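You operate a simulated robot arm through the tools that you are given. There is no shell and no other tool.

You run a simulated two-armed robot. Do the job below in one go: nothing can be reset, and whatever is moved stays where it is left.

JOB
Put the 5 mm blue shim from the top of the sorting table on the shelf of the sorting table and the 10 mm blue shim on the top of the mixing bench. Put the yellow strap pad on the door end of the bed away on the top of the strap rack. Take the cap off the purple bottle and lay it down on the top of the spill bench. Fetch the green seal and set it on the lock-out shelf. Open the dowels drawer, take the dowel on the top of the coupling bench and put it away in the inside of the dowels drawer, then shut the drawer. The order is free. Set down upright: blue shim, dowel.

It is judged by the outcome, as a careful person would: the job done as asked, and still so three seconds after it is handed in. It fails if anything else is knocked over, pushed out of place, dropped, spilled or broken. A push-on lid holds only when it is set on centred and level and pressed home; a screw cap is set on level and turned clockwise until tight.

ROBOT AND FRAMES
Two 7-joint arms with two-finger parallel grippers on one trunk, on a base that drives. Base frame: it is fixed to the floor where the robot stands at the start and does not move with it; the origin is under the middle of the robot, x ahead of it, y to its left, z up; the surface under the hand at the start is at about z = 0.8. Units: m, degrees, N and s.
The left shoulder is at the start at [-0.082, 0.119, 0.851], the right one opposite. With the tool pointing down near the work surface each hand reaches from about 0.16 to 0.58 m from the robot's upright axis, wherever it stands, measured 20 degrees to its own side. Places, roughly: blue shim [0.5, 0.25, 0.75]; dowel [-8.25, -5.75, 1]; dowels drawer [-4.6, 2.5, 0.7]; green seal (6x6x2 cm) [-9.5, -5.5, 0.9]; inside of the dowels drawer [-4.6, 2.6, 0.7]; lock-out shelf (76x24 cm) [-7.28, -5.98, 0.76]; purple bottle [-10.5, -4.5, 0.75]; shelf of the sorting table [0.7, 0.4, 0.2]; top of the mixing bench [-4.4, 0.4, 0.9]; top of the strap rack [-2.8, 1.2, 0.9]; yellow strap pad [-1.25, 0, 0.75]. Payload 3.43 kg a hand.
Tool frame (each hand has its own): the origin (TCP) lies between the finger pads and is the grasp point; the fingertips stand 0.03 m ahead of it; z points along the fingers, y is the line along which they close. Largest opening 0.094 m; finger width 0.028, thickness 0.01; the body of the gripper, 0.05 by 0.096 m, starts 0.055 m behind the TCP.
Orientation is that of the tool frame in the base frame, as [roll, pitch, yaw] about the fixed x, y, z axes, in that order (R = Rz(yaw) Ry(pitch) Rx(roll)). With the fingers straight down and closing along the base's y, the tool's x points along the base's -x, its y along +y and its z along -z.

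CONTROLS
- The arms move only by the tool send_rows. It takes "left_commands", "right_commands" or both (then of equal length, played together; a hand with none holds still); each is a list of rows, each a list of 3 entries, a list of its own where there are three numbers: the shift along the tool's x, y, z in units of 400 mm (1.0 is 400 mm), then the turn, a rotation vector about the tool's x, y, z in units of 60 degrees (1.0 is 60 degrees), then the closure, from 0 (fully open) to 1 (shut). In form: [[[tx, ty, tz], [wx, wy, wz], grip], ...]. A call has 1 to 20 rows; each row is the pose to reach, as a shift and turn from the pose commanded when the call began, along the tool's axes at that moment. A call with a number of a shift or a turn outside -1 to 1 is refused whole. Rows are played at 5 a second. More than 0.05 m and 8.6 degrees between two rows, or a gripper value outside its range, and nothing of the call is played. A pose out of reach is approached as far as the arm can. The call stops where the force on the tool passes 40 N (or 10 N more than at its start, if that is more) or the arm is blocked; 0.2 s more then pass. Each finger travels about 0.153 m/s and halts on what it meets, pressing with about 24 N; the grip force reading is that of the motor and also rises with nothing between the fingers. The clock runs only during rows and for 0.2 s after the last one: add rows that repeat a pose to give the fingers time. It gives the time, the measured TCP pose, the force on the tool (base axes), the opening and the grip force at its end, in the units of the frame above (readings bear some noise), with the torque about the TCP (base axes, N m) and any sound that the robot's microphone picked up.
- Cameras (640 x 400 px; columns grow to the right, rows downward): "scene" is now at [0.0269, 0.0075, 1.5507]; the picture's right is [0.14, -0.99, 0.00], its down [-0.82, -0.12, -0.56] and it looks along [0.56, 0.08, -0.83] (base axes); focal length 248 px, centre (320, 200). "left" rides on the left gripper at [0.076, -0.014, -0.102] in its tool frame; the picture's right is [0.18, 0.98, 0.00], its down [-0.75, 0.14, -0.64] and it looks along [-0.63, 0.12, 0.77] (tool axes); focal length 243 px, centre (320, 200). "right" rides on the right gripper at [0.076, 0.014, -0.102] in its tool frame; the picture's right is [-0.18, 0.98, 0.00], its down [-0.75, -0.14, -0.64] and it looks along [-0.63, -0.12, 0.77] (tool axes); focal length 243 px, centre (320, 200). There is no depth. A picture from a camera that has moved, and an enlarged one, comes with that camera's place and axes in the base frame and with its lens.
- get_image(camera): a new picture of that camera. The clock stands still meanwhile.
- lift_body(by): slides the trunk up (or, below 0, down) by that many m; the arms and the scene camera ride with it, the base frame stays. It gives what a move gives, with no picture.
- base_move(legs): drives the robot by 1 to 6 legs, each [ahead, left, turn to the left] in m, m and degrees, along the robot's own axes; the way and the turn of a leg run together, so that a leg with both is an arc; at most 1.5 m and 180 degrees a leg. The arms and the cameras ride along, it lands a little off, and it stops where it bumps. It gives what a move gives.
- pan_tilt(pan, tilt): turns the head with the scene camera to pan (to the left, within 143 degrees either way) and tilt (down, from -29 to 69), counted from straight ahead of the robot. It gives what a move gives.
- enlarge(camera, box): a new picture of the part [left, top, right, bottom] of that camera's present view, enlarged. The clock stands still meanwhile.
- sign_off(): hands the job in; it is judged then, once.

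Places have to be worked out from the pictures, the camera data and where the tool is seen. Open the grippers and draw the arms clear of the work before you hand the job in, unless the task says otherwise.

The tools are called after ">>>" by a JSON object that holds its "api" and its "payload". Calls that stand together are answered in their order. send_rows: Moves the arms, as the interface text tells. Its arguments: {"type":"object","properties":{"left_commands":{"type":"array","items":{"type":"array"}},"right_commands":{"type":"array","items":{"type":"array"}}},"required":[]} The other tools are called the same way: lift_body (by) slides the trunk up or down; base_move (legs) drives the base; pan_tilt (pan, tilt) turns the head that bears the scene camera; get_image (camera) takes a picture; enlarge (camera, box) takes an enlarged picture of a part of a camera's view; sign_off () hands the job in.

At the start:

```text
t: 0.0
left_eef_pos: [0.3299, 0.3133, 1.1009]
left_tcp_rot: [-180.0, 0.0, -180.0]
left_wrist_force: [-0.1, 1.4, -0.3]
left_wrist_torque: [-0.01, 0.01, -0.03]
left_grip_width: 0.0941
left_gripper_force: 0.1
right_eef_pos: [0.3563, -0.0664, 1.1097]
right_tcp_rot: [-180.0, 0.0, 180.0]
right_wrist_force: [-0.4, 0.0, -0.4]
right_wrist_torque: [-0.01, 0.03, 0.0]
right_grip_width: 0.0943
right_gripper_force: 0.0
trunk travel left (down, up): [-0.275, 0.06]
robot x, y, heading: [-0.0007, -0.0023, -0.0]
head pan, tilt: [8.3, 55.7]
```

scene: 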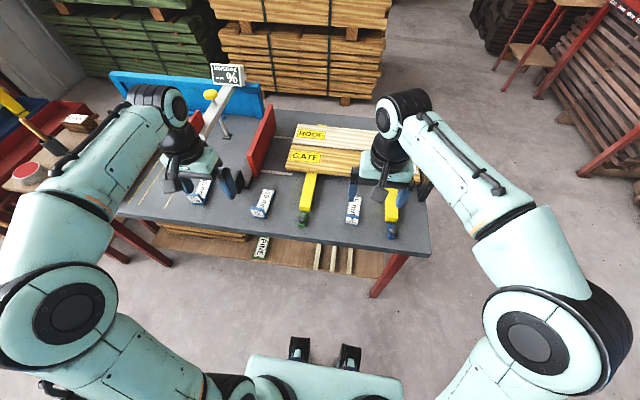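
right: 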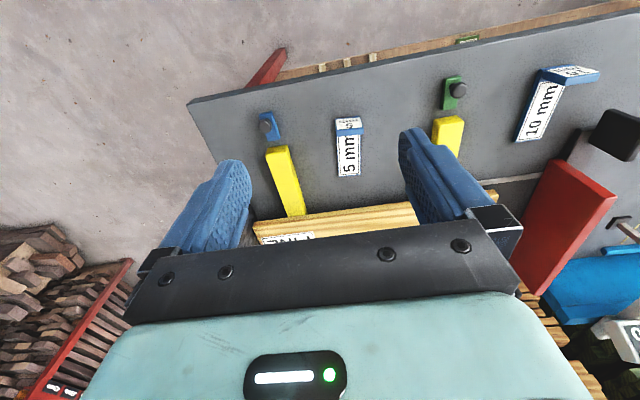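
left: 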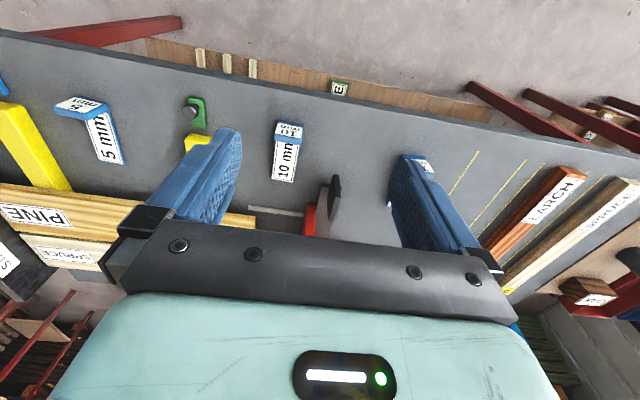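

I start by looking more closely at the sorting table and its shims.

>>> {"api": "enlarge", "payload": {"camera": "scene", "box": [160, 120, 440, 295]}}

>>> {"api": "enlarge", "payload": {"camera": "left", "box": [0, 20, 480, 320]}}

>>> {"api": "enlarge", "payload": {"camera": "right", "box": [180, 20, 640, 308]}}

```text
2.29 times, centred on (300, 208) of scene
camera zoom: at [0.0269, 0.0075, 1.5507], right [0.14, -0.99, 0.0], down [-0.82, -0.12, -0.56], along [0.56, 0.08, -0.83], focal length 567 px, centre (366, 183)
```

zoom: 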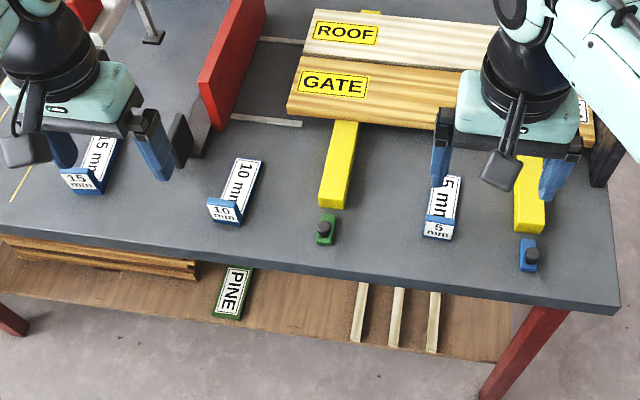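

```text
1.33 times, centred on (240, 170) of left
camera zoom: at [0.2534, 0.2987, 1.2041], right [-0.18, 0.98, 0.0], down [0.75, 0.14, 0.64], along [0.63, 0.12, -0.77], focal length 324 px, centre (427, 240)
```

zoom: 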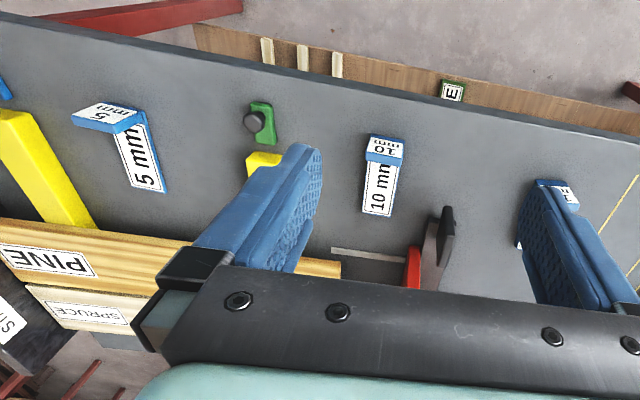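

```text
1.39 times, centred on (410, 164) of right
camera zoom: at [0.2804, -0.0529, 1.2113], right [0.18, 0.98, 0.0], down [0.75, -0.14, 0.64], along [0.63, -0.12, -0.77], focal length 337 px, centre (195, 250)
```

zoom: 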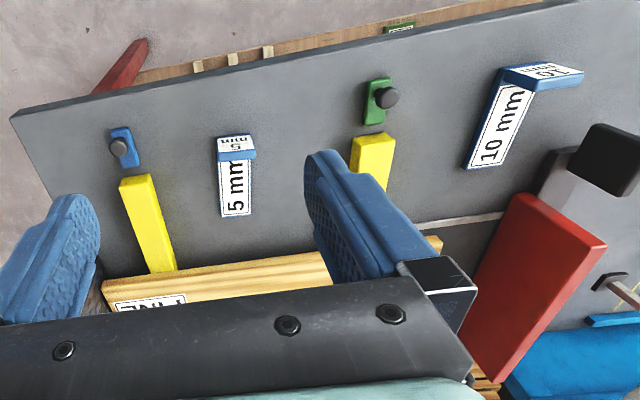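

The three shims are at about (0.545,-0.055), (0.516,0.293) and (0.53,0.55). I look around with the head to learn the surroundings before moving.

>>> {"api": "pan_tilt", "payload": {"pan": 60, "tilt": 20}}

>>> {"api": "get_image", "payload": {"camera": "scene"}}

>>> {"api": "pan_tilt", "payload": {"pan": 135, "tilt": 20}}

>>> {"api": "get_image", "payload": {"camera": "scene"}}

>>> {"api": "pan_tilt", "payload": {"pan": -135, "tilt": 20}}

>>> {"api": "get_image", "payload": {"camera": "scene"}}

>>> {"api": "pan_tilt", "payload": {"pan": -60, "tilt": 20}}

>>> {"api": "get_image", "payload": {"camera": "scene"}}

```text
t: 1.2
left_eef_pos: [0.3301, 0.3137, 1.1016]
left_tcp_rot: [179.9, 0.0, -180.0]
left_wrist_force: [-1.2, 0.9, 0.3]
left_wrist_torque: [0.01, 0.02, 0.01]
left_grip_width: 0.0938
left_gripper_force: 0.0
right_eef_pos: [0.358, -0.0676, 1.1099]
right_tcp_rot: [179.9, -0.1, 180.0]
right_wrist_force: [1.0, 0.1, 0.4]
right_wrist_torque: [0.04, 0.04, 0.0]
right_grip_width: 0.0939
right_gripper_force: 0.0
trunk travel left (down, up): [-0.275, 0.06]
robot x, y, heading: [-0.0026, 0.0016, -0.1]
head pan, tilt: [60.0, 20.0]
```

```text
taken
camera scene: at [0.003, 0.0778, 1.6036], right [0.87, -0.5, 0.0], down [-0.17, -0.3, -0.94], along [0.47, 0.81, -0.34], focal length 248 px, centre (320, 200)
```

scene: 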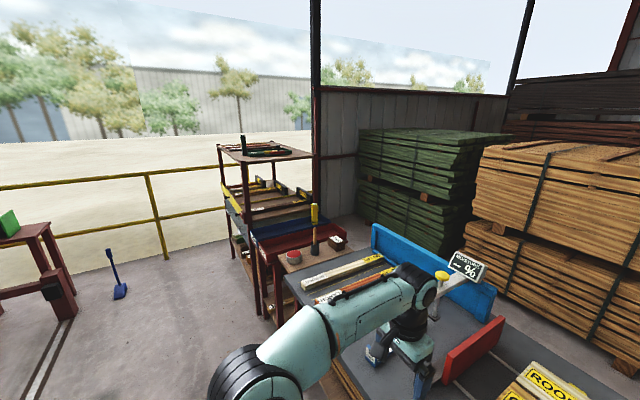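

```text
t: 2.7
left_eef_pos: [0.3312, 0.3142, 1.1006]
left_tcp_rot: [180.0, -0.1, 179.9]
left_wrist_force: [-0.5, -0.6, -0.3]
left_wrist_torque: [-0.01, 0.04, 0.02]
left_grip_width: 0.0938
left_gripper_force: 0.1
right_eef_pos: [0.3576, -0.0667, 1.1095]
right_tcp_rot: [-180.0, 0.1, -180.0]
right_wrist_force: [0.4, 0.0, 0.0]
right_wrist_torque: [0.05, 0.0, 0.01]
right_grip_width: 0.0938
right_gripper_force: 0.0
trunk travel left (down, up): [-0.275, 0.06]
robot x, y, heading: [0.0019, -0.0008, 0.5]
head pan, tilt: [135.0, 20.0]
```

```text
taken
camera scene: at [-0.1095, 0.0631, 1.6037], right [0.71, 0.71, 0.0], down [0.24, -0.24, -0.94], along [-0.66, 0.66, -0.34], focal length 248 px, centre (320, 200)
```

scene: 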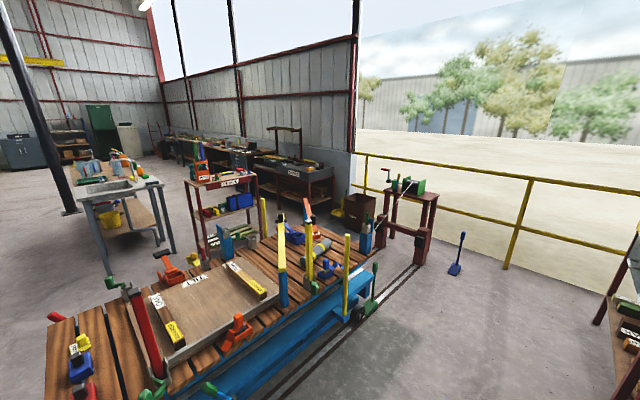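

```text
t: 6.4
left_eef_pos: [0.3307, 0.3155, 1.1013]
left_tcp_rot: [180.0, 0.0, -180.0]
left_wrist_force: [-0.3, -0.7, -0.3]
left_wrist_torque: [0.0, 0.01, 0.02]
left_grip_width: 0.094
left_gripper_force: 0.1
right_eef_pos: [0.358, -0.0664, 1.1097]
right_tcp_rot: [-180.0, 0.0, 180.0]
right_wrist_force: [0.7, 0.3, 0.3]
right_wrist_torque: [0.01, 0.02, 0.02]
right_grip_width: 0.0942
right_gripper_force: 0.1
trunk travel left (down, up): [-0.275, 0.06]
robot x, y, heading: [-0.0001, 0.0035, -0.2]
head pan, tilt: [-135.0, 20.0]
```

```text
taken
camera scene: at [-0.1095, -0.0687, 1.6037], right [-0.71, 0.71, 0.0], down [0.24, 0.24, -0.94], along [-0.66, -0.66, -0.34], focal length 248 px, centre (320, 200)
```

scene: 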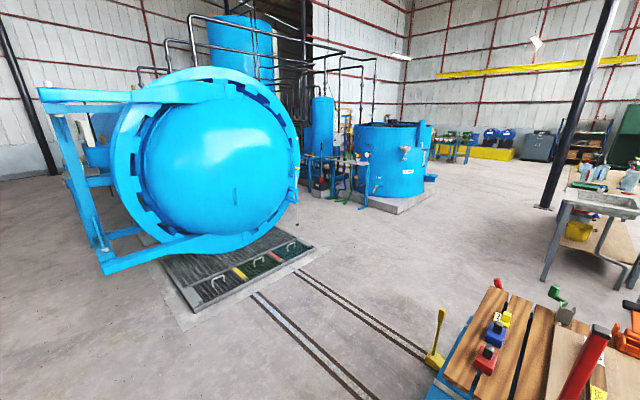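

```text
t: 7.9
left_eef_pos: [0.3305, 0.3146, 1.1016]
left_tcp_rot: [180.0, 0.0, -180.0]
left_wrist_force: [0.8, 0.4, -0.1]
left_wrist_torque: [0.01, -0.02, -0.02]
left_grip_width: 0.094
left_gripper_force: 0.0
right_eef_pos: [0.3573, -0.0673, 1.109]
right_tcp_rot: [179.9, 0.1, -180.0]
right_wrist_force: [0.8, 0.9, 0.8]
right_wrist_torque: [0.02, 0.0, -0.01]
right_grip_width: 0.094
right_gripper_force: 0.0
trunk travel left (down, up): [-0.275, 0.06]
robot x, y, heading: [0.0007, -0.0027, -0.1]
head pan, tilt: [-60.0, 20.0]
```

```text
taken
camera scene: at [0.0028, -0.0835, 1.6037], right [-0.87, -0.5, 0.0], down [-0.17, 0.3, -0.94], along [0.47, -0.81, -0.34], focal length 248 px, centre (320, 200)
```

scene: 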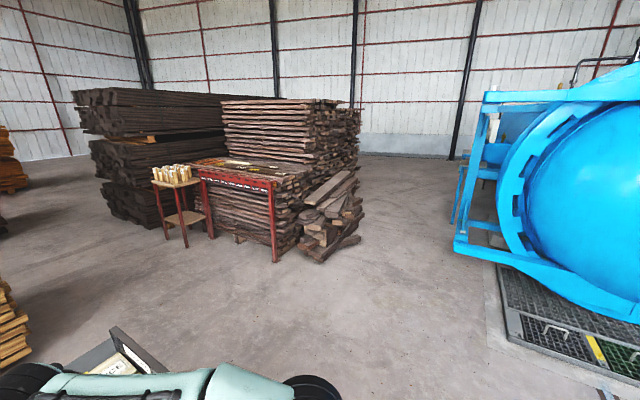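

The bed is behind me and the autoclave door lies to the -y side. I enlarge the bed views to identify the yellow strap pads.

>>> {"api": "pan_tilt", "payload": {"pan": 143, "tilt": 30}}

>>> {"api": "enlarge", "payload": {"camera": "scene", "box": [0, 100, 420, 400]}}

>>> {"api": "pan_tilt", "payload": {"pan": -143, "tilt": 30}}

>>> {"api": "enlarge", "payload": {"camera": "scene", "box": [320, 100, 640, 400]}}

```text
t: 10.8
left_eef_pos: [0.3301, 0.3148, 1.1017]
left_tcp_rot: [180.0, 0.0, 179.9]
left_wrist_force: [-0.3, -0.9, -0.3]
left_wrist_torque: [0.02, -0.02, 0.03]
left_grip_width: 0.0942
left_gripper_force: 0.0
right_eef_pos: [0.3573, -0.0664, 1.1096]
right_tcp_rot: [-180.0, 0.0, 179.9]
right_wrist_force: [-0.4, 0.0, -0.4]
right_wrist_torque: [-0.03, -0.01, 0.02]
right_grip_width: 0.0942
right_gripper_force: 0.0
trunk travel left (down, up): [-0.275, 0.06]
robot x, y, heading: [0.0009, -0.0014, 0.2]
head pan, tilt: [143.0, 30.0]
```

```text
1.33 times, centred on (210, 250) of scene
camera zoom: at [-0.1159, 0.0517, 1.5876], right [0.6, 0.8, 0.0], down [0.4, -0.3, -0.87], along [-0.69, 0.52, -0.5], focal length 331 px, centre (467, 133)
```

zoom: 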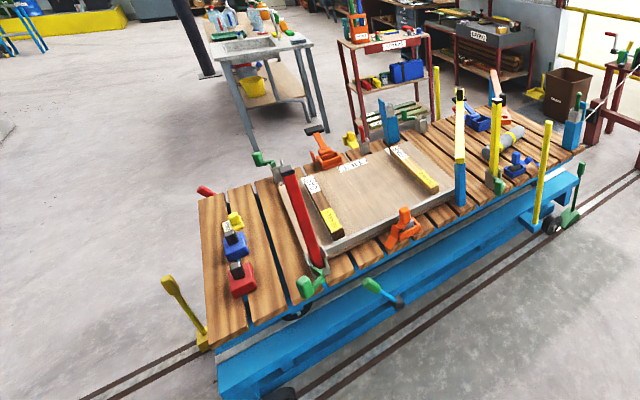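

```text
t: 14.8
left_eef_pos: [0.33, 0.314, 1.1011]
left_tcp_rot: [-180.0, -0.1, -179.9]
left_wrist_force: [-0.1, -0.6, 0.5]
left_wrist_torque: [0.02, -0.02, -0.02]
left_grip_width: 0.0943
left_gripper_force: 0.0
right_eef_pos: [0.3575, -0.0665, 1.1105]
right_tcp_rot: [179.9, -0.1, 179.9]
right_wrist_force: [0.1, -0.2, 0.4]
right_wrist_torque: [-0.01, -0.01, -0.02]
right_grip_width: 0.094
right_gripper_force: 0.1
trunk travel left (down, up): [-0.275, 0.06]
robot x, y, heading: [-0.0019, -0.003, 0.4]
head pan, tilt: [-143.0, 30.0]
```

```text
1.33 times, centred on (480, 250) of scene
camera zoom: at [-0.1159, -0.0573, 1.5876], right [-0.6, 0.8, 0.0], down [0.4, 0.3, -0.87], along [-0.69, -0.52, -0.5], focal length 331 px, centre (107, 133)
```

zoom: 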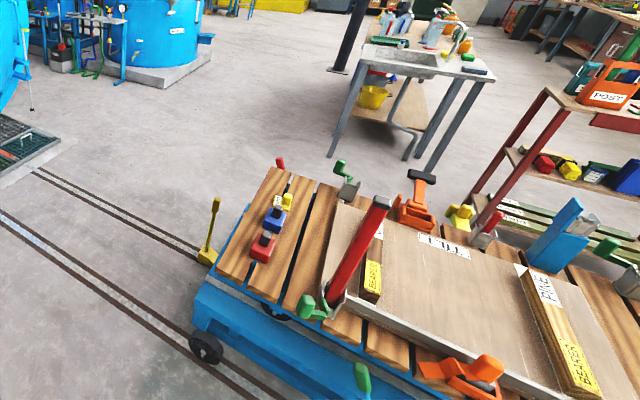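

The yellow pad at the bed's -y (autoclave door) end is near (-1.22,-0.10). Now I bring the right hand lower, over the 5 mm shim, to measure its shape.

>>> {"api": "pan_tilt", "payload": {"pan": 0, "tilt": 60}}

>>> {"api": "send_rows", "payload": {"right_commands": [[[-0.06, 0.006, 0.06], [0, 0, 0], 0], [[-0.12, 0.012, 0.12], [0, 0, 0], 0], [[-0.15, 0.018, 0.2], [0, 0, 0], 0], [[-0.15, 0.02, 0.3], [0, 0, 0], 0], [[-0.15, 0.02, 0.4], [0, 0, 0], 0]], "left_commands": [[[0.0, 0.0, 0.06], [0, 0, 0], 0], [[0, 0, 0.12], [0, 0, 0], 0], [[0, 0, 0.2], [0, 0, 0], 0], [[0, 0, 0.3], [0, 0, 0], 0], [[0, 0, 0.38], [0, 0, 0], 0]]}}

>>> {"api": "get_image", "payload": {"camera": "right"}}

>>> {"api": "get_image", "payload": {"camera": "left"}}

>>> {"api": "get_image", "payload": {"camera": "scene"}}

```text
t: 17.0
left_eef_pos: [0.3306, 0.3144, 1.1018]
left_tcp_rot: [180.0, 0.0, -180.0]
left_wrist_force: [0.3, 0.3, 0.0]
left_wrist_torque: [-0.01, 0.02, -0.04]
left_grip_width: 0.094
left_gripper_force: 0.1
right_eef_pos: [0.3563, -0.0665, 1.11]
right_tcp_rot: [-179.9, 0.0, -180.0]
right_wrist_force: [-0.9, -0.2, -0.1]
right_wrist_torque: [-0.02, -0.01, 0.0]
right_grip_width: 0.094
right_gripper_force: 0.1
trunk travel left (down, up): [-0.275, 0.06]
robot x, y, heading: [0.005, -0.0007, 0.2]
head pan, tilt: [0.0, 60.0]
```

```text
t: 18.2
left_eef_pos: [0.3288, 0.3156, 0.9477]
left_tcp_rot: [-180.0, -0.1, -180.0]
left_wrist_force: [0.1, -0.3, -0.2]
left_wrist_torque: [-0.03, 0.01, 0.01]
left_grip_width: 0.0937
left_gripper_force: 0.0
right_eef_pos: [0.4199, -0.0604, 0.9489]
right_tcp_rot: [-180.0, 0.0, 179.9]
right_wrist_force: [0.4, -1.0, -0.7]
right_wrist_torque: [0.01, 0.01, 0.04]
right_grip_width: 0.0937
right_gripper_force: 0.1
trunk travel left (down, up): [-0.275, 0.06]
robot x, y, heading: [-0.0031, -0.0016, 0.1]
head pan, tilt: [0.0, 60.0]
```

```text
taken
camera right: at [0.3427, -0.0461, 1.0503], right [0.18, 0.98, 0.0], down [0.75, -0.14, 0.64], along [0.63, -0.12, -0.77], focal length 243 px, centre (320, 200)
```

right: 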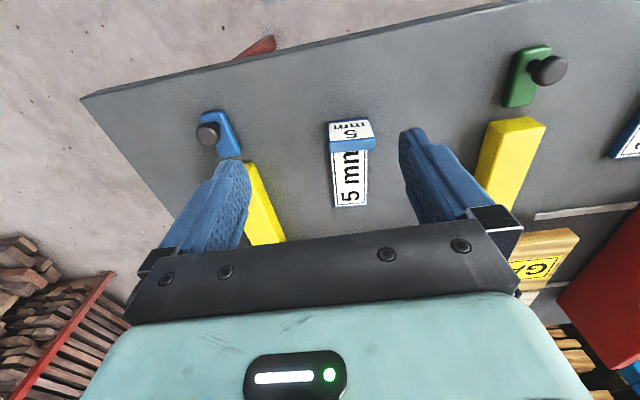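

```text
taken
camera left: at [0.2533, 0.299, 1.0505], right [-0.18, 0.98, 0.0], down [0.75, 0.14, 0.64], along [0.63, 0.12, -0.77], focal length 243 px, centre (320, 200)
```

left: 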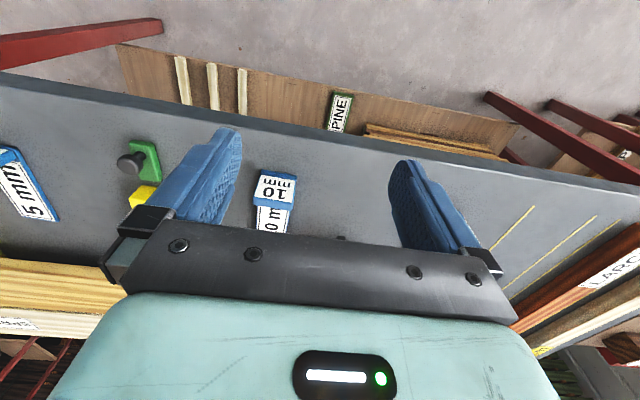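

```text
taken
camera scene: at [0.0236, -0.0026, 1.5455], right [0.0, -1.0, 0.0], down [-0.87, 0.0, -0.5], along [0.5, 0.0, -0.87], focal length 248 px, centre (320, 200)
```

scene: 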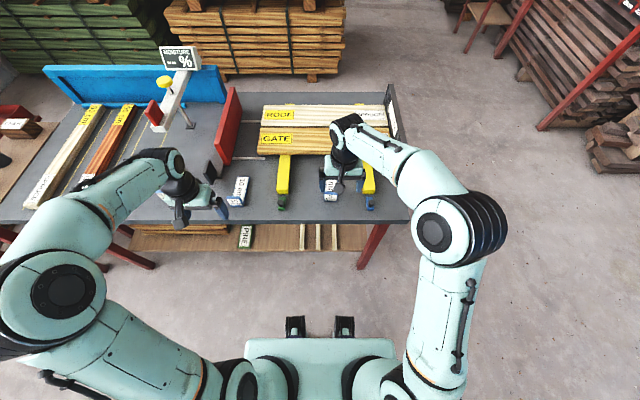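

I enlarge the right and left views to measure the shims.

>>> {"api": "enlarge", "payload": {"camera": "right", "box": [300, 100, 400, 220]}}

>>> {"api": "enlarge", "payload": {"camera": "left", "box": [220, 150, 320, 250]}}

>>> {"api": "enlarge", "payload": {"camera": "scene", "box": [120, 150, 420, 280]}}

```text
3.33 times, centred on (350, 160) of right
camera zoom: at [0.3427, -0.0461, 1.0503], right [0.18, 0.98, 0.0], down [0.75, -0.14, 0.64], along [0.63, -0.12, -0.77], focal length 809 px, centre (220, 333)
```

zoom: 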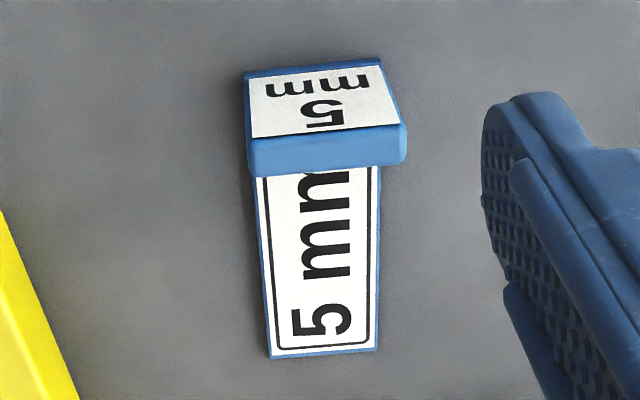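

```text
4.00 times, centred on (270, 200) of left
camera zoom: at [0.2533, 0.299, 1.0505], right [-0.18, 0.98, 0.0], down [0.75, 0.14, 0.64], along [0.63, 0.12, -0.77], focal length 970 px, centre (520, 200)
```

zoom: 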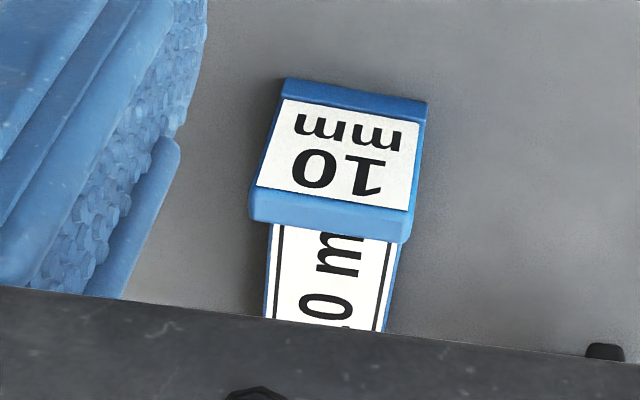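

```text
2.13 times, centred on (270, 215) of scene
camera zoom: at [0.0236, -0.0026, 1.5455], right [0.0, -1.0, 0.0], down [-0.87, 0.0, -0.5], along [0.5, 0.0, -0.87], focal length 529 px, centre (427, 168)
```

zoom: 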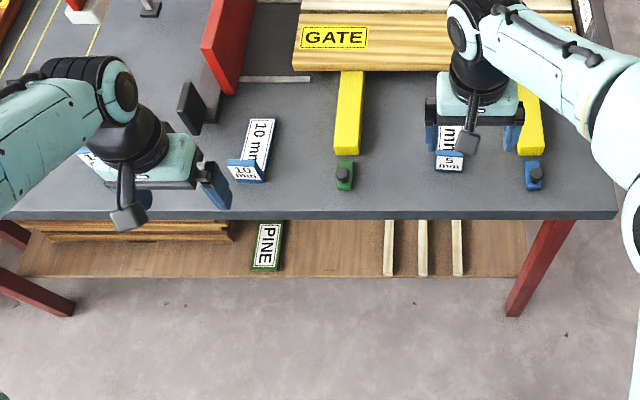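

The 5 mm shim is an L with its plate flat from x≈0.47 to 0.607, centred at y≈-0.037, yawed about -4.5°. It has an upright tab of about 5 cm at the near end. I tilt the right hand 45° forward to a point just short of the tab, which suits the later placing under the table.

>>> {"api": "send_rows", "payload": {"right_commands": [[[0, 0.01, 0.02], [0.005, -0.125, 0.012], 0], [[0, 0.02, 0.06], [0.01, -0.25, 0.024], 0], [[0, 0.03, 0.1], [0.015, -0.375, 0.036], 0], [[0, 0.045, 0.15], [0.02, -0.5, 0.048], 0], [[0, 0.06, 0.2], [0.025, -0.625, 0.06], 0], [[-0.005, 0.065, 0.255], [0.03, -0.75, 0.071], 0], [[-0.005, 0.065, 0.255], [0.03, -0.75, 0.071], 0]]}}

>>> {"api": "get_image", "payload": {"camera": "right"}}

>>> {"api": "get_image", "payload": {"camera": "scene"}}

```text
t: 19.8
left_eef_pos: [0.3319, 0.3142, 0.9481]
left_tcp_rot: [180.0, 0.0, -180.0]
left_wrist_force: [0.4, 0.2, -0.1]
left_wrist_torque: [-0.03, 0.0, 0.02]
left_grip_width: 0.0942
left_gripper_force: 0.0
right_eef_pos: [0.4188, -0.0344, 0.8471]
right_tcp_rot: [-180.0, 45.0, 175.3]
right_wrist_force: [0.3, -0.1, -0.1]
right_wrist_torque: [0.0, 0.02, 0.0]
right_grip_width: 0.094
right_gripper_force: 0.0
right hand out of reach, approached as far as the arm can: row 6
trunk travel left (down, up): [-0.275, 0.06]
robot x, y, heading: [0.0023, 0.0017, -0.3]
head pan, tilt: [0.0, 60.0]
```

```text
taken
camera right: at [0.2931, -0.01, 0.865], right [0.21, 0.97, 0.13], down [0.07, -0.15, 0.99], along [0.98, -0.2, -0.1], focal length 243 px, centre (320, 200)
```

right: 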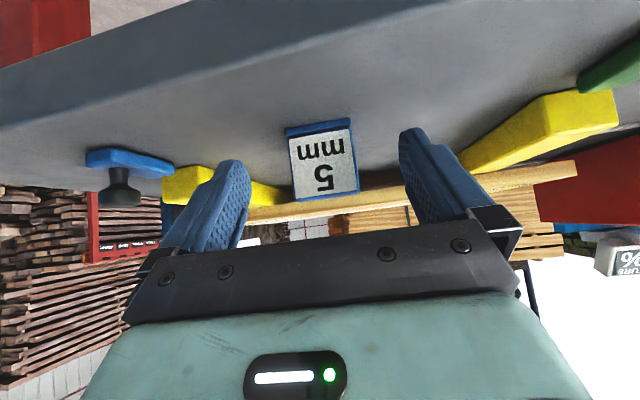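

```text
taken
camera scene: at [0.0235, -0.0035, 1.5456], right [0.0, -1.0, 0.0], down [-0.87, 0.0, -0.5], along [0.5, 0.0, -0.87], focal length 248 px, centre (320, 200)
```

scene: 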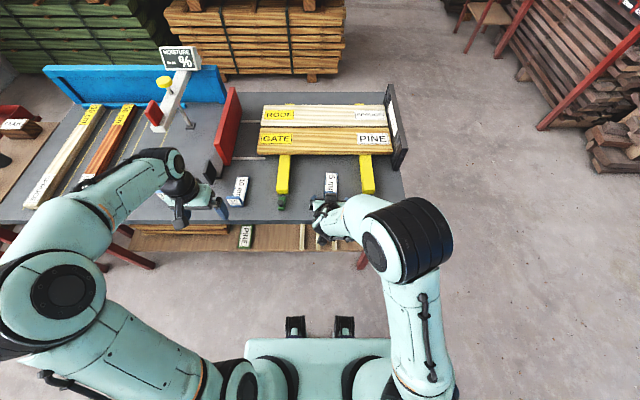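

Triangulating the two views puts the table at z≈0.80, the tab front at x≈0.446, and its height at about 4.4 cm. I move in and close on the sides of the tab.

>>> {"api": "send_rows", "payload": {"right_commands": [[[-0.01, 0, 0.03], [0, 0, 0], 0], [[-0.021, 0, 0.06], [0, 0, 0], 0], [[-0.021, 0, 0.06], [0, 0, 0], 0.3], [[-0.021, 0, 0.06], [0, 0, 0], 0.6], [[-0.021, 0, 0.06], [0, 0, 0], 1], [[-0.021, 0, 0.06], [0, 0, 0], 1], [[-0.021, 0, 0.06], [0, 0, 0], 1]]}}

>>> {"api": "get_image", "payload": {"camera": "right"}}

```text
t: 21.4
left_eef_pos: [0.3306, 0.3142, 0.9476]
left_tcp_rot: [-179.9, 0.0, -179.9]
left_wrist_force: [0.3, -0.4, 0.6]
left_wrist_torque: [-0.02, 0.01, -0.01]
left_grip_width: 0.0938
left_gripper_force: 0.1
right_eef_pos: [0.4425, -0.0352, 0.8374]
right_tcp_rot: [179.9, 45.1, 175.6]
right_wrist_force: [0.4, 1.3, 0.7]
right_wrist_torque: [0.01, -0.06, -0.02]
right_grip_width: 0.0474
right_gripper_force: 23.7
trunk travel left (down, up): [-0.275, 0.06]
robot x, y, heading: [-0.0007, 0.0025, -0.0]
head pan, tilt: [0.0, 60.0]
```

```text
taken
camera right: at [0.3164, -0.0113, 0.8553], right [0.21, 0.97, 0.13], down [0.07, -0.15, 0.99], along [0.98, -0.2, -0.09], focal length 243 px, centre (320, 200)
```

right: 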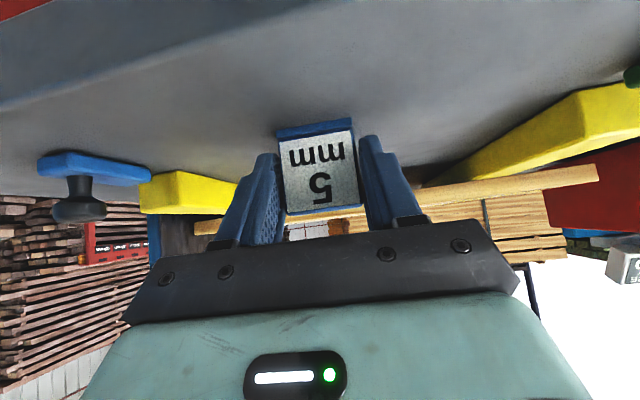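

Gripped at 47 mm. I lift it straight up by 10 cm.

>>> {"api": "send_rows", "payload": {"right_commands": [[[-0.03, 0, -0.03], [0, 0, 0], 1], [[-0.09, 0, -0.09], [0, 0, 0], 1], [[-0.177, 0, -0.177], [0, 0, 0], 1], [[-0.177, 0, -0.177], [0, 0, 0], 1]]}}

>>> {"api": "get_image", "payload": {"camera": "right"}}

>>> {"api": "enlarge", "payload": {"camera": "scene", "box": [220, 150, 440, 280]}}

```text
t: 22.4
left_eef_pos: [0.3302, 0.3135, 0.9478]
left_tcp_rot: [-180.0, 0.1, 180.0]
left_wrist_force: [-0.4, 0.5, 0.1]
left_wrist_torque: [-0.01, 0.0, 0.03]
left_grip_width: 0.0939
left_gripper_force: 0.0
right_eef_pos: [0.4423, -0.0347, 0.9408]
right_tcp_rot: [-180.0, 45.0, 175.4]
right_wrist_force: [-0.4, 0.5, -0.6]
right_wrist_torque: [0.02, 0.06, 0.0]
right_grip_width: 0.047
right_gripper_force: 23.9
trunk travel left (down, up): [-0.275, 0.06]
robot x, y, heading: [0.0018, 0.0, 0.1]
head pan, tilt: [0.0, 60.0]
```

```text
taken
camera right: at [0.317, -0.0102, 0.9588], right [0.21, 0.97, 0.13], down [0.07, -0.15, 0.99], along [0.98, -0.2, -0.1], focal length 243 px, centre (320, 200)
```

right: 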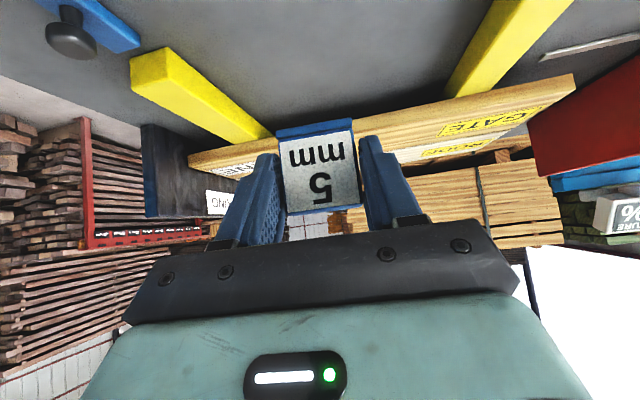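

```text
2.91 times, centred on (330, 215) of scene
camera zoom: at [0.0234, -0.0025, 1.5455], right [0.0, -1.0, 0.0], down [-0.87, 0.0, -0.5], along [0.5, 0.0, -0.87], focal length 721 px, centre (291, 156)
```

zoom: 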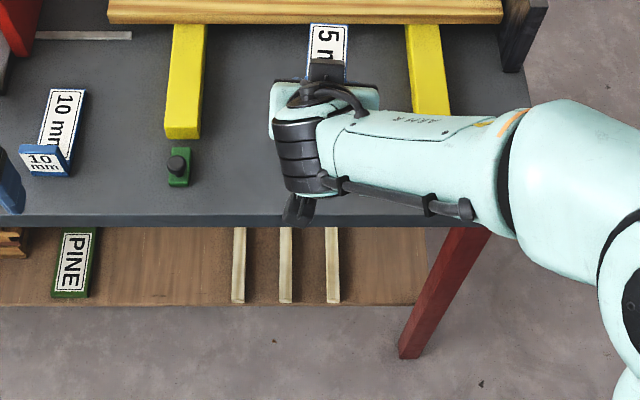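

The shim is held firmly. Before backing away from the table I check the size of my own base and the gap behind me.

>>> {"api": "pan_tilt", "payload": {"pan": 140, "tilt": 62}}

>>> {"api": "get_image", "payload": {"camera": "scene"}}

>>> {"api": "pan_tilt", "payload": {"pan": -140, "tilt": 62}}

>>> {"api": "get_image", "payload": {"camera": "scene"}}

```text
t: 24.7
left_eef_pos: [0.33, 0.3151, 0.9482]
left_tcp_rot: [-180.0, 0.0, -180.0]
left_wrist_force: [-0.4, 0.7, 0.6]
left_wrist_torque: [0.01, 0.04, 0.03]
left_grip_width: 0.0942
left_gripper_force: 0.0
right_eef_pos: [0.4419, -0.0352, 0.9405]
right_tcp_rot: [180.0, 45.1, 175.5]
right_wrist_force: [0.0, 0.1, -0.9]
right_wrist_torque: [-0.01, 0.05, 0.01]
right_grip_width: 0.0474
right_gripper_force: 24.1
trunk travel left (down, up): [-0.275, 0.06]
robot x, y, heading: [-0.0036, 0.0002, 0.3]
head pan, tilt: [140.0, 62.0]
```

```text
taken
camera scene: at [-0.0929, 0.0386, 1.5432], right [0.64, 0.77, 0.0], down [0.68, -0.57, -0.47], along [-0.36, 0.3, -0.88], focal length 248 px, centre (320, 200)
```

scene: 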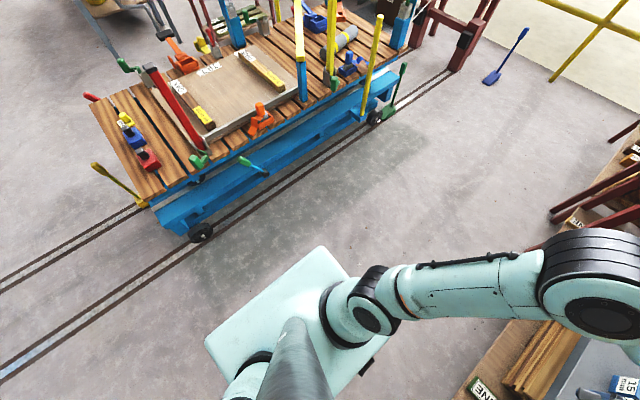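

```text
t: 28.5
left_eef_pos: [0.3309, 0.3138, 0.948]
left_tcp_rot: [-179.9, 0.0, 180.0]
left_wrist_force: [0.2, 0.6, 0.7]
left_wrist_torque: [0.01, 0.04, 0.01]
left_grip_width: 0.0938
left_gripper_force: 0.2
right_eef_pos: [0.4428, -0.0325, 0.9413]
right_tcp_rot: [180.0, 45.2, 175.5]
right_wrist_force: [-0.2, -0.5, -0.7]
right_wrist_torque: [-0.01, 0.04, -0.02]
right_grip_width: 0.0472
right_gripper_force: 24.1
trunk travel left (down, up): [-0.275, 0.06]
robot x, y, heading: [-0.0006, -0.0016, -0.2]
head pan, tilt: [-140.0, 62.0]
```

```text
taken
camera scene: at [-0.0929, -0.0442, 1.5432], right [-0.64, 0.77, 0.0], down [0.68, 0.57, -0.47], along [-0.36, -0.3, -0.88], focal length 248 px, centre (320, 200)
```

scene: 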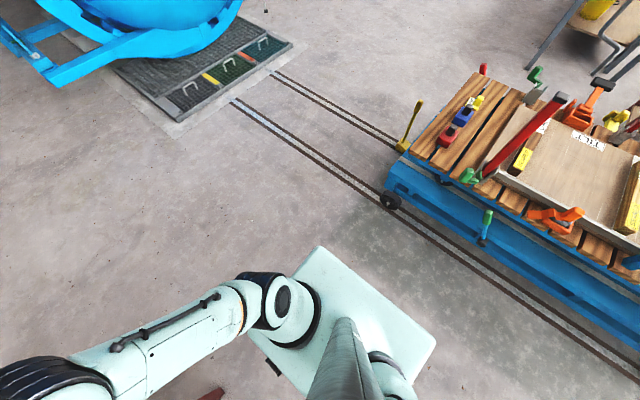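

The gap to the bed behind is about 0.4 m. I back off 0.3 m, slide left 0.28 m, and lower the trunk so that the right hand can reach the low shelf.

>>> {"api": "base_move", "payload": {"legs": [[-0.3, 0, 0], [0, 0.28, 0]]}}

>>> {"api": "pan_tilt", "payload": {"pan": 0, "tilt": 55}}

>>> {"api": "lift_body", "payload": {"by": -0.27}}

>>> {"api": "get_image", "payload": {"camera": "scene"}}

>>> {"api": "get_image", "payload": {"camera": "right"}}

```text
t: 33.2
left_eef_pos: [0.0278, 0.5914, 0.9477]
left_tcp_rot: [-180.0, -0.1, 179.9]
left_wrist_force: [-0.4, -0.1, 0.2]
left_wrist_torque: [0.01, 0.01, -0.03]
left_grip_width: 0.0941
left_gripper_force: 0.0
right_eef_pos: [0.1391, 0.2442, 0.9409]
right_tcp_rot: [179.9, 45.1, 175.4]
right_wrist_force: [-0.2, -0.2, -1.0]
right_wrist_torque: [0.01, 0.01, 0.03]
right_grip_width: 0.0473
right_gripper_force: 24.2
trunk travel left (down, up): [-0.275, 0.06]
robot x, y, heading: [-0.3035, 0.2799, -0.1]
head pan, tilt: [-140.0, 62.0]
```

```text
t: 35.5
left_eef_pos: [0.0274, 0.5943, 0.9484]
left_tcp_rot: [-180.0, -0.1, 179.9]
left_wrist_force: [-0.3, -0.7, 0.3]
left_wrist_torque: [0.02, -0.01, 0.0]
left_grip_width: 0.094
left_gripper_force: 0.0
right_eef_pos: [0.1386, 0.2431, 0.9411]
right_tcp_rot: [-180.0, 45.2, 175.4]
right_wrist_force: [0.2, -0.8, -0.4]
right_wrist_torque: [0.02, 0.0, -0.04]
right_grip_width: 0.0475
right_gripper_force: 23.8
trunk travel left (down, up): [-0.275, 0.06]
robot x, y, heading: [-0.3026, 0.2771, -0.1]
head pan, tilt: [0.0, 55.0]
```

```text
t: 38.2
left_eef_pos: [0.0272, 0.5927, 0.6784]
left_tcp_rot: [179.9, 0.0, 179.9]
left_wrist_force: [0.7, 0.6, -0.7]
left_wrist_torque: [0.01, 0.01, -0.02]
left_grip_width: 0.094
left_gripper_force: 0.0
right_eef_pos: [0.1386, 0.2429, 0.671]
right_tcp_rot: [-179.9, 45.1, 175.3]
right_wrist_force: [-0.3, -0.3, -0.5]
right_wrist_torque: [-0.03, 0.01, -0.01]
right_grip_width: 0.0472
right_gripper_force: 24.3
trunk travel left (down, up): [-0.005, 0.33]
robot x, y, heading: [-0.3047, 0.2827, -0.2]
head pan, tilt: [0.0, 55.0]
```

```text
taken
camera scene: at [-0.2261, 0.2759, 1.2777], right [0.0, -1.0, 0.0], down [-0.82, 0.0, -0.57], along [0.57, 0.0, -0.82], focal length 248 px, centre (320, 200)
```

scene: 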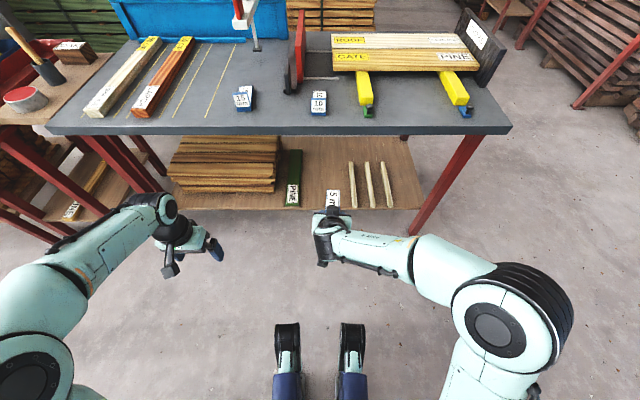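

```text
taken
camera right: at [0.0133, 0.2679, 0.6886], right [0.21, 0.97, 0.13], down [0.07, -0.15, 0.99], along [0.98, -0.2, -0.09], focal length 243 px, centre (320, 200)
```

right: 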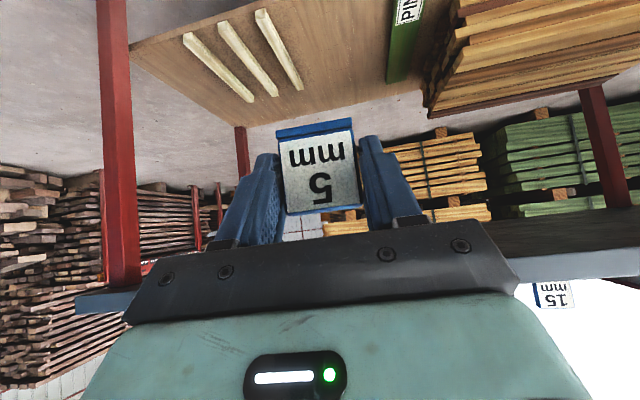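

The shelf top is at z≈0.20 with its front edge at x≈0.465. There is a free gap between the PINE block (y≈0.37) and the strips (y≈0.12). I lower the hand straight down to z≈0.30.

>>> {"api": "send_rows", "payload": {"right_commands": [[[0.08, 0, 0.08], [0, 0, 0], 1], [[0.16, 0, 0.16], [0, 0, 0], 1], [[0.24, 0, 0.24], [0, 0, 0], 1], [[0.32, 0, 0.32], [0, 0, 0], 1], [[0.4, 0, 0.4], [0, 0, 0], 1], [[0.48, 0, 0.48], [0, 0, 0], 1], [[0.56, 0, 0.56], [0, 0, 0], 1], [[0.64, 0, 0.64], [0, 0, 0], 1], [[0.64, 0, 0.64], [0, 0, 0], 1]]}}

>>> {"api": "get_image", "payload": {"camera": "scene"}}

>>> {"api": "get_image", "payload": {"camera": "right"}}

```text
t: 40.2
left_eef_pos: [0.027, 0.5927, 0.678]
left_tcp_rot: [180.0, -0.1, 179.9]
left_wrist_force: [1.5, -1.0, 0.2]
left_wrist_torque: [0.0, -0.03, -0.01]
left_grip_width: 0.0939
left_gripper_force: 0.0
right_eef_pos: [0.139, 0.2421, 0.31]
right_tcp_rot: [180.0, 45.1, 175.4]
right_wrist_force: [0.2, -0.6, -0.5]
right_wrist_torque: [-0.02, 0.03, 0.02]
right_grip_width: 0.0471
right_gripper_force: 23.7
trunk travel left (down, up): [-0.005, 0.33]
robot x, y, heading: [-0.3053, 0.2781, 0.0]
head pan, tilt: [0.0, 55.0]
```

```text
taken
camera scene: at [-0.226, 0.2759, 1.2777], right [0.0, -1.0, 0.0], down [-0.82, 0.0, -0.57], along [0.57, 0.0, -0.82], focal length 248 px, centre (320, 200)
```

scene: 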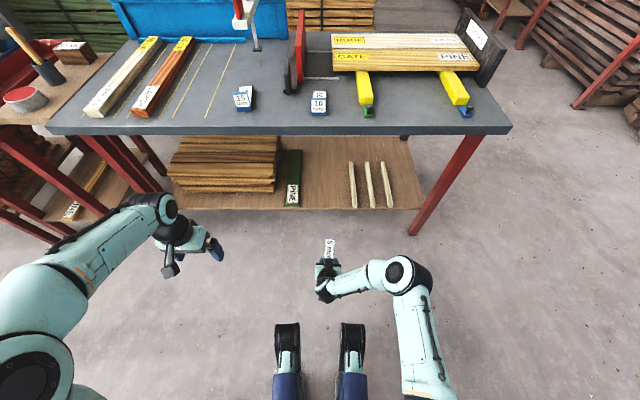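

```text
taken
camera right: at [0.0143, 0.267, 0.328], right [0.21, 0.97, 0.13], down [0.07, -0.15, 0.99], along [0.98, -0.2, -0.09], focal length 243 px, centre (320, 200)
```

right: 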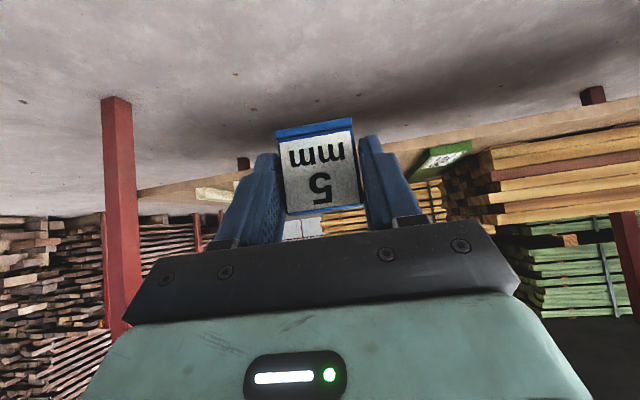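

The shelf level checks out at z≈0.20–0.21. I pull the left hand back 10 cm for clearance, then drive forward 0.28 m so the shim goes in over the shelf.

>>> {"api": "send_rows", "payload": {"left_commands": [[[0.08, 0, 0], [0, 0, 0], 0], [[0.16, 0, 0], [0, 0, 0], 0], [[0.25, 0, 0], [0, 0, 0], 0], [[0.25, 0, 0], [0, 0, 0], 0]]}}

>>> {"api": "base_move", "payload": {"legs": [[0.28, 0, 0]]}}

>>> {"api": "get_image", "payload": {"camera": "scene"}}

>>> {"api": "get_image", "payload": {"camera": "right"}}

```text
t: 41.2
left_eef_pos: [-0.0738, 0.5931, 0.6794]
left_tcp_rot: [-180.0, 0.0, 179.9]
left_wrist_force: [-0.2, -0.1, 0.5]
left_wrist_torque: [0.01, 0.01, 0.02]
left_grip_width: 0.0939
left_gripper_force: 0.0
right_eef_pos: [0.1399, 0.2442, 0.3107]
right_tcp_rot: [179.9, 45.1, 175.4]
right_wrist_force: [0.6, -0.1, -0.6]
right_wrist_torque: [-0.01, 0.02, -0.01]
right_grip_width: 0.0471
right_gripper_force: 23.0
trunk travel left (down, up): [-0.005, 0.33]
robot x, y, heading: [-0.303, 0.2782, -0.2]
head pan, tilt: [0.0, 55.0]
```

```text
t: 43.2
left_eef_pos: [0.206, 0.5937, 0.6808]
left_tcp_rot: [-180.0, 0.0, -179.9]
left_wrist_force: [-1.0, -0.2, -0.7]
left_wrist_torque: [-0.01, -0.02, 0.04]
left_grip_width: 0.0943
left_gripper_force: 0.1
right_eef_pos: [0.4208, 0.2445, 0.3103]
right_tcp_rot: [180.0, 45.0, 175.6]
right_wrist_force: [0.2, -0.3, -0.4]
right_wrist_torque: [0.01, 0.02, -0.01]
right_grip_width: 0.0471
right_gripper_force: 24.2
trunk travel left (down, up): [-0.005, 0.33]
robot x, y, heading: [-0.0275, 0.2817, 0.1]
head pan, tilt: [0.0, 55.0]
```

```text
taken
camera scene: at [0.0545, 0.2762, 1.2777], right [0.0, -1.0, 0.0], down [-0.82, 0.0, -0.57], along [0.57, 0.0, -0.82], focal length 248 px, centre (320, 200)
```

scene: 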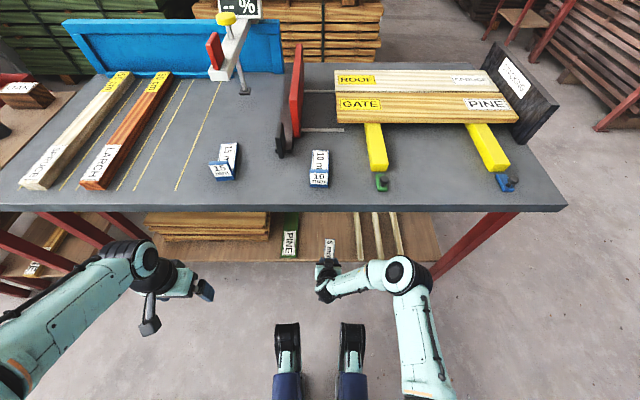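

```text
taken
camera right: at [0.2945, 0.2681, 0.3284], right [0.21, 0.97, 0.13], down [0.07, -0.15, 0.99], along [0.98, -0.19, -0.1], focal length 243 px, centre (320, 200)
```

right: 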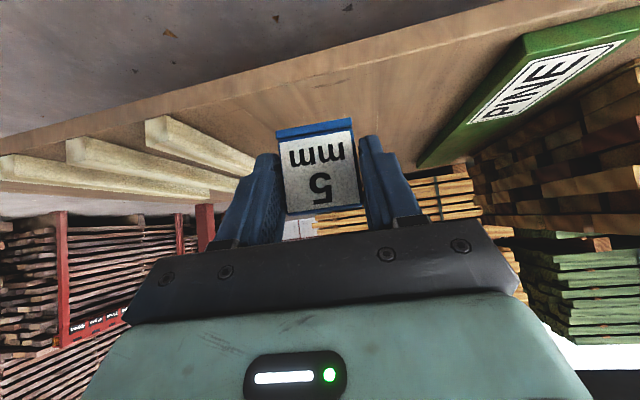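

The gap is clear. I extend the hand 11 cm further in over the shelf, then lower to just above it.

>>> {"api": "send_rows", "payload": {"right_commands": [[[-0.065, 0.0075, 0.065], [0, 0, 0], 1], [[-0.13, 0.015, 0.13], [0, 0, 0], 1], [[-0.194, 0.0226, 0.194], [0, 0, 0], 1], [[-0.144, 0.0226, 0.244], [0, 0, 0], 1], [[-0.085, 0.0226, 0.303], [0, 0, 0], 1], [[-0.085, 0.0226, 0.303], [0, 0, 0], 1]]}}

>>> {"api": "get_image", "payload": {"camera": "right"}}

>>> {"api": "get_image", "payload": {"camera": "scene"}}

```text
t: 44.6
left_eef_pos: [0.2063, 0.5944, 0.6799]
left_tcp_rot: [179.9, 0.1, -179.9]
left_wrist_force: [0.4, -0.1, -0.3]
left_wrist_torque: [0.03, 0.01, -0.01]
left_grip_width: 0.0938
left_gripper_force: 0.1
right_eef_pos: [0.5361, 0.2454, 0.2527]
right_tcp_rot: [180.0, 45.5, 175.6]
right_wrist_force: [3.5, 1.3, 17.1]
right_wrist_torque: [0.03, -0.19, 0.0]
right_grip_width: 0.0474
right_gripper_force: 24.0
trunk travel left (down, up): [-0.005, 0.33]
robot x, y, heading: [-0.0223, 0.2805, 0.1]
head pan, tilt: [0.0, 55.0]
```

```text
taken
camera right: at [0.4104, 0.2688, 0.2702], right [0.2, 0.97, 0.13], down [0.06, -0.15, 0.99], along [0.98, -0.19, -0.09], focal length 243 px, centre (320, 200)
```

right: 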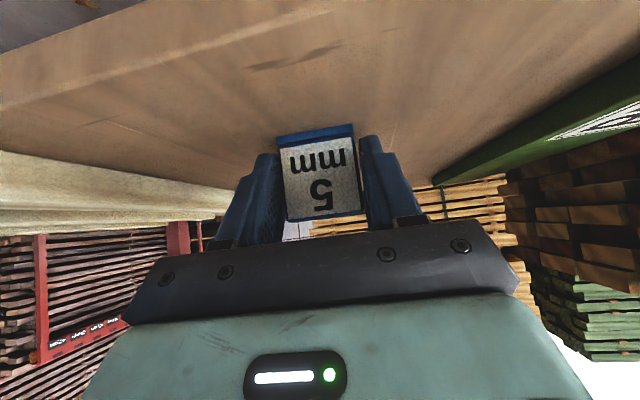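

```text
taken
camera scene: at [0.0531, 0.2763, 1.2778], right [0.0, -1.0, 0.0], down [-0.82, 0.0, -0.57], along [0.57, 0.0, -0.82], focal length 248 px, centre (320, 200)
```

scene: 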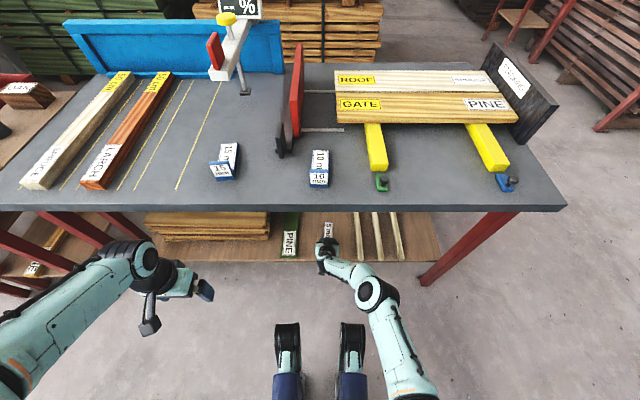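

The shim touches the shelf (17 N up, hand at z≈0.252). I open the fingers and draw back along the tool axis.

>>> {"api": "send_rows", "payload": {"right_commands": [[[0, 0, 0], [0, 0, 0], 0.6], [[0, 0, 0], [0, 0, 0], 0.35], [[0, 0, 0], [0, 0, 0], 0.2], [[0, 0, 0], [0, 0, 0], 0.15], [[0.0, 0, -0.05], [0, 0, 0], 0.15], [[0, 0, -0.12], [0, 0, 0], 0.15], [[0.0, 0, -0.24], [0, 0, 0], 0.15]]}}

>>> {"api": "get_image", "payload": {"camera": "right"}}

>>> {"api": "enlarge", "payload": {"camera": "scene", "box": [240, 190, 460, 320]}}

```text
t: 45.4
left_eef_pos: [0.2061, 0.5932, 0.6804]
left_tcp_rot: [-180.0, 0.0, 180.0]
left_wrist_force: [0.0, 0.3, 0.1]
left_wrist_torque: [0.02, 0.01, 0.01]
left_grip_width: 0.094
left_gripper_force: 0.2
right_eef_pos: [0.5337, 0.2425, 0.2507]
right_tcp_rot: [-179.8, 45.2, 175.4]
right_wrist_force: [-4.4, -0.6, 6.8]
right_wrist_torque: [0.22, 0.02, 0.19]
right_grip_width: 0.0787
right_gripper_force: 0.1
trunk travel left (down, up): [-0.005, 0.33]
robot x, y, heading: [-0.0257, 0.2822, 0.0]
head pan, tilt: [0.0, 55.0]
stopped in row 4 (right hand): the force on the tool passed its limit at 72 N (the readings are from after the stop); the commanded pose is now the measured one
```

```text
taken
camera right: at [0.4087, 0.2666, 0.2685], right [0.21, 0.97, 0.13], down [0.06, -0.14, 0.99], along [0.98, -0.2, -0.09], focal length 243 px, centre (320, 200)
```

right: 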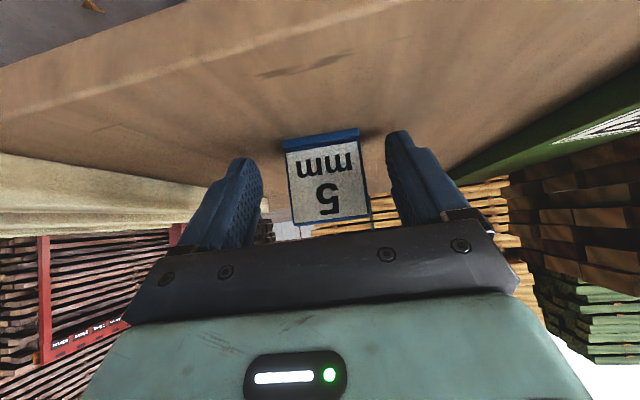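

```text
2.91 times, centred on (350, 255) of scene
camera zoom: at [0.0533, 0.2758, 1.2777], right [0.0, -1.0, 0.0], down [-0.82, 0.0, -0.57], along [0.57, 0.0, -0.82], focal length 721 px, centre (233, 40)
```

zoom: 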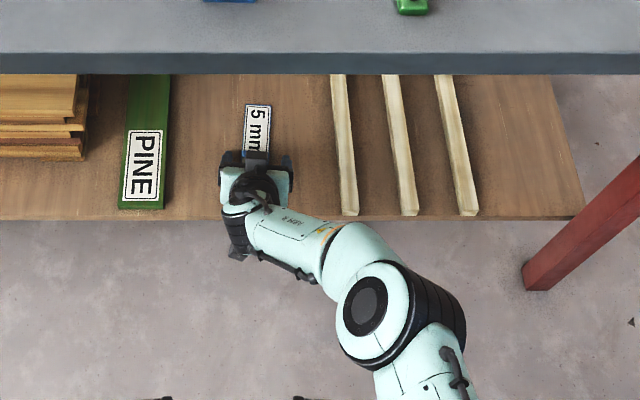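

The shim stands on the shelf and the fingers are clear of it. I withdraw back and up.

>>> {"api": "send_rows", "payload": {"right_commands": [[[0, 0, -0.03], [0, 0, 0], 0.15], [[0, 0, -0.1], [0, 0, 0], 0.1], [[0.0, 0, -0.2], [0, 0, 0], 0.1], [[0.0, 0, -0.3], [0, 0, 0], 0.1], [[0.0, 0, -0.3], [0, 0, 0], 0.1]]}}

>>> {"api": "get_image", "payload": {"camera": "right"}}

>>> {"api": "enlarge", "payload": {"camera": "scene", "box": [240, 190, 460, 320]}}

```text
t: 46.6
left_eef_pos: [0.2074, 0.5926, 0.6809]
left_tcp_rot: [180.0, 0.0, -180.0]
left_wrist_force: [0.1, 0.4, -0.9]
left_wrist_torque: [0.02, 0.03, 0.03]
left_grip_width: 0.0942
left_gripper_force: 0.2
right_eef_pos: [0.4483, 0.2483, 0.3372]
right_tcp_rot: [-179.9, 45.1, 175.4]
right_wrist_force: [-0.2, -0.9, 0.1]
right_wrist_torque: [0.03, 0.02, 0.01]
right_grip_width: 0.0844
right_gripper_force: 0.0
trunk travel left (down, up): [-0.005, 0.33]
robot x, y, heading: [-0.0228, 0.2789, 0.0]
head pan, tilt: [0.0, 55.0]
```

```text
taken
camera right: at [0.3239, 0.2729, 0.3547], right [0.21, 0.97, 0.13], down [0.06, -0.14, 0.99], along [0.98, -0.2, -0.09], focal length 243 px, centre (320, 200)
```

right: 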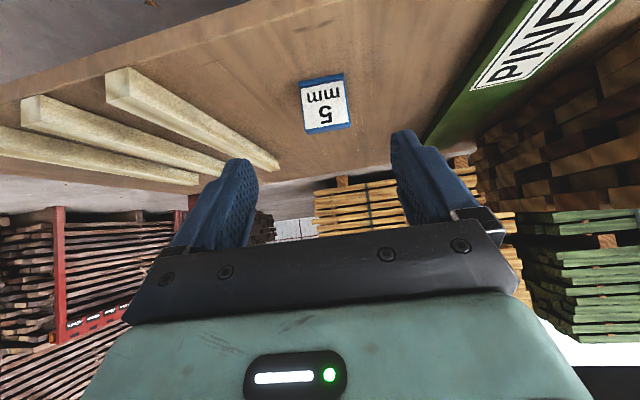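

```text
2.91 times, centred on (350, 255) of scene
camera zoom: at [0.054, 0.2759, 1.2777], right [0.0, -1.0, 0.0], down [-0.82, 0.0, -0.57], along [0.57, 0.0, -0.82], focal length 721 px, centre (233, 40)
```

zoom: 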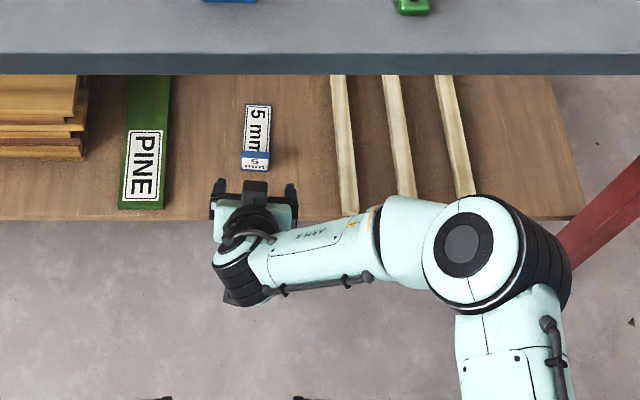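

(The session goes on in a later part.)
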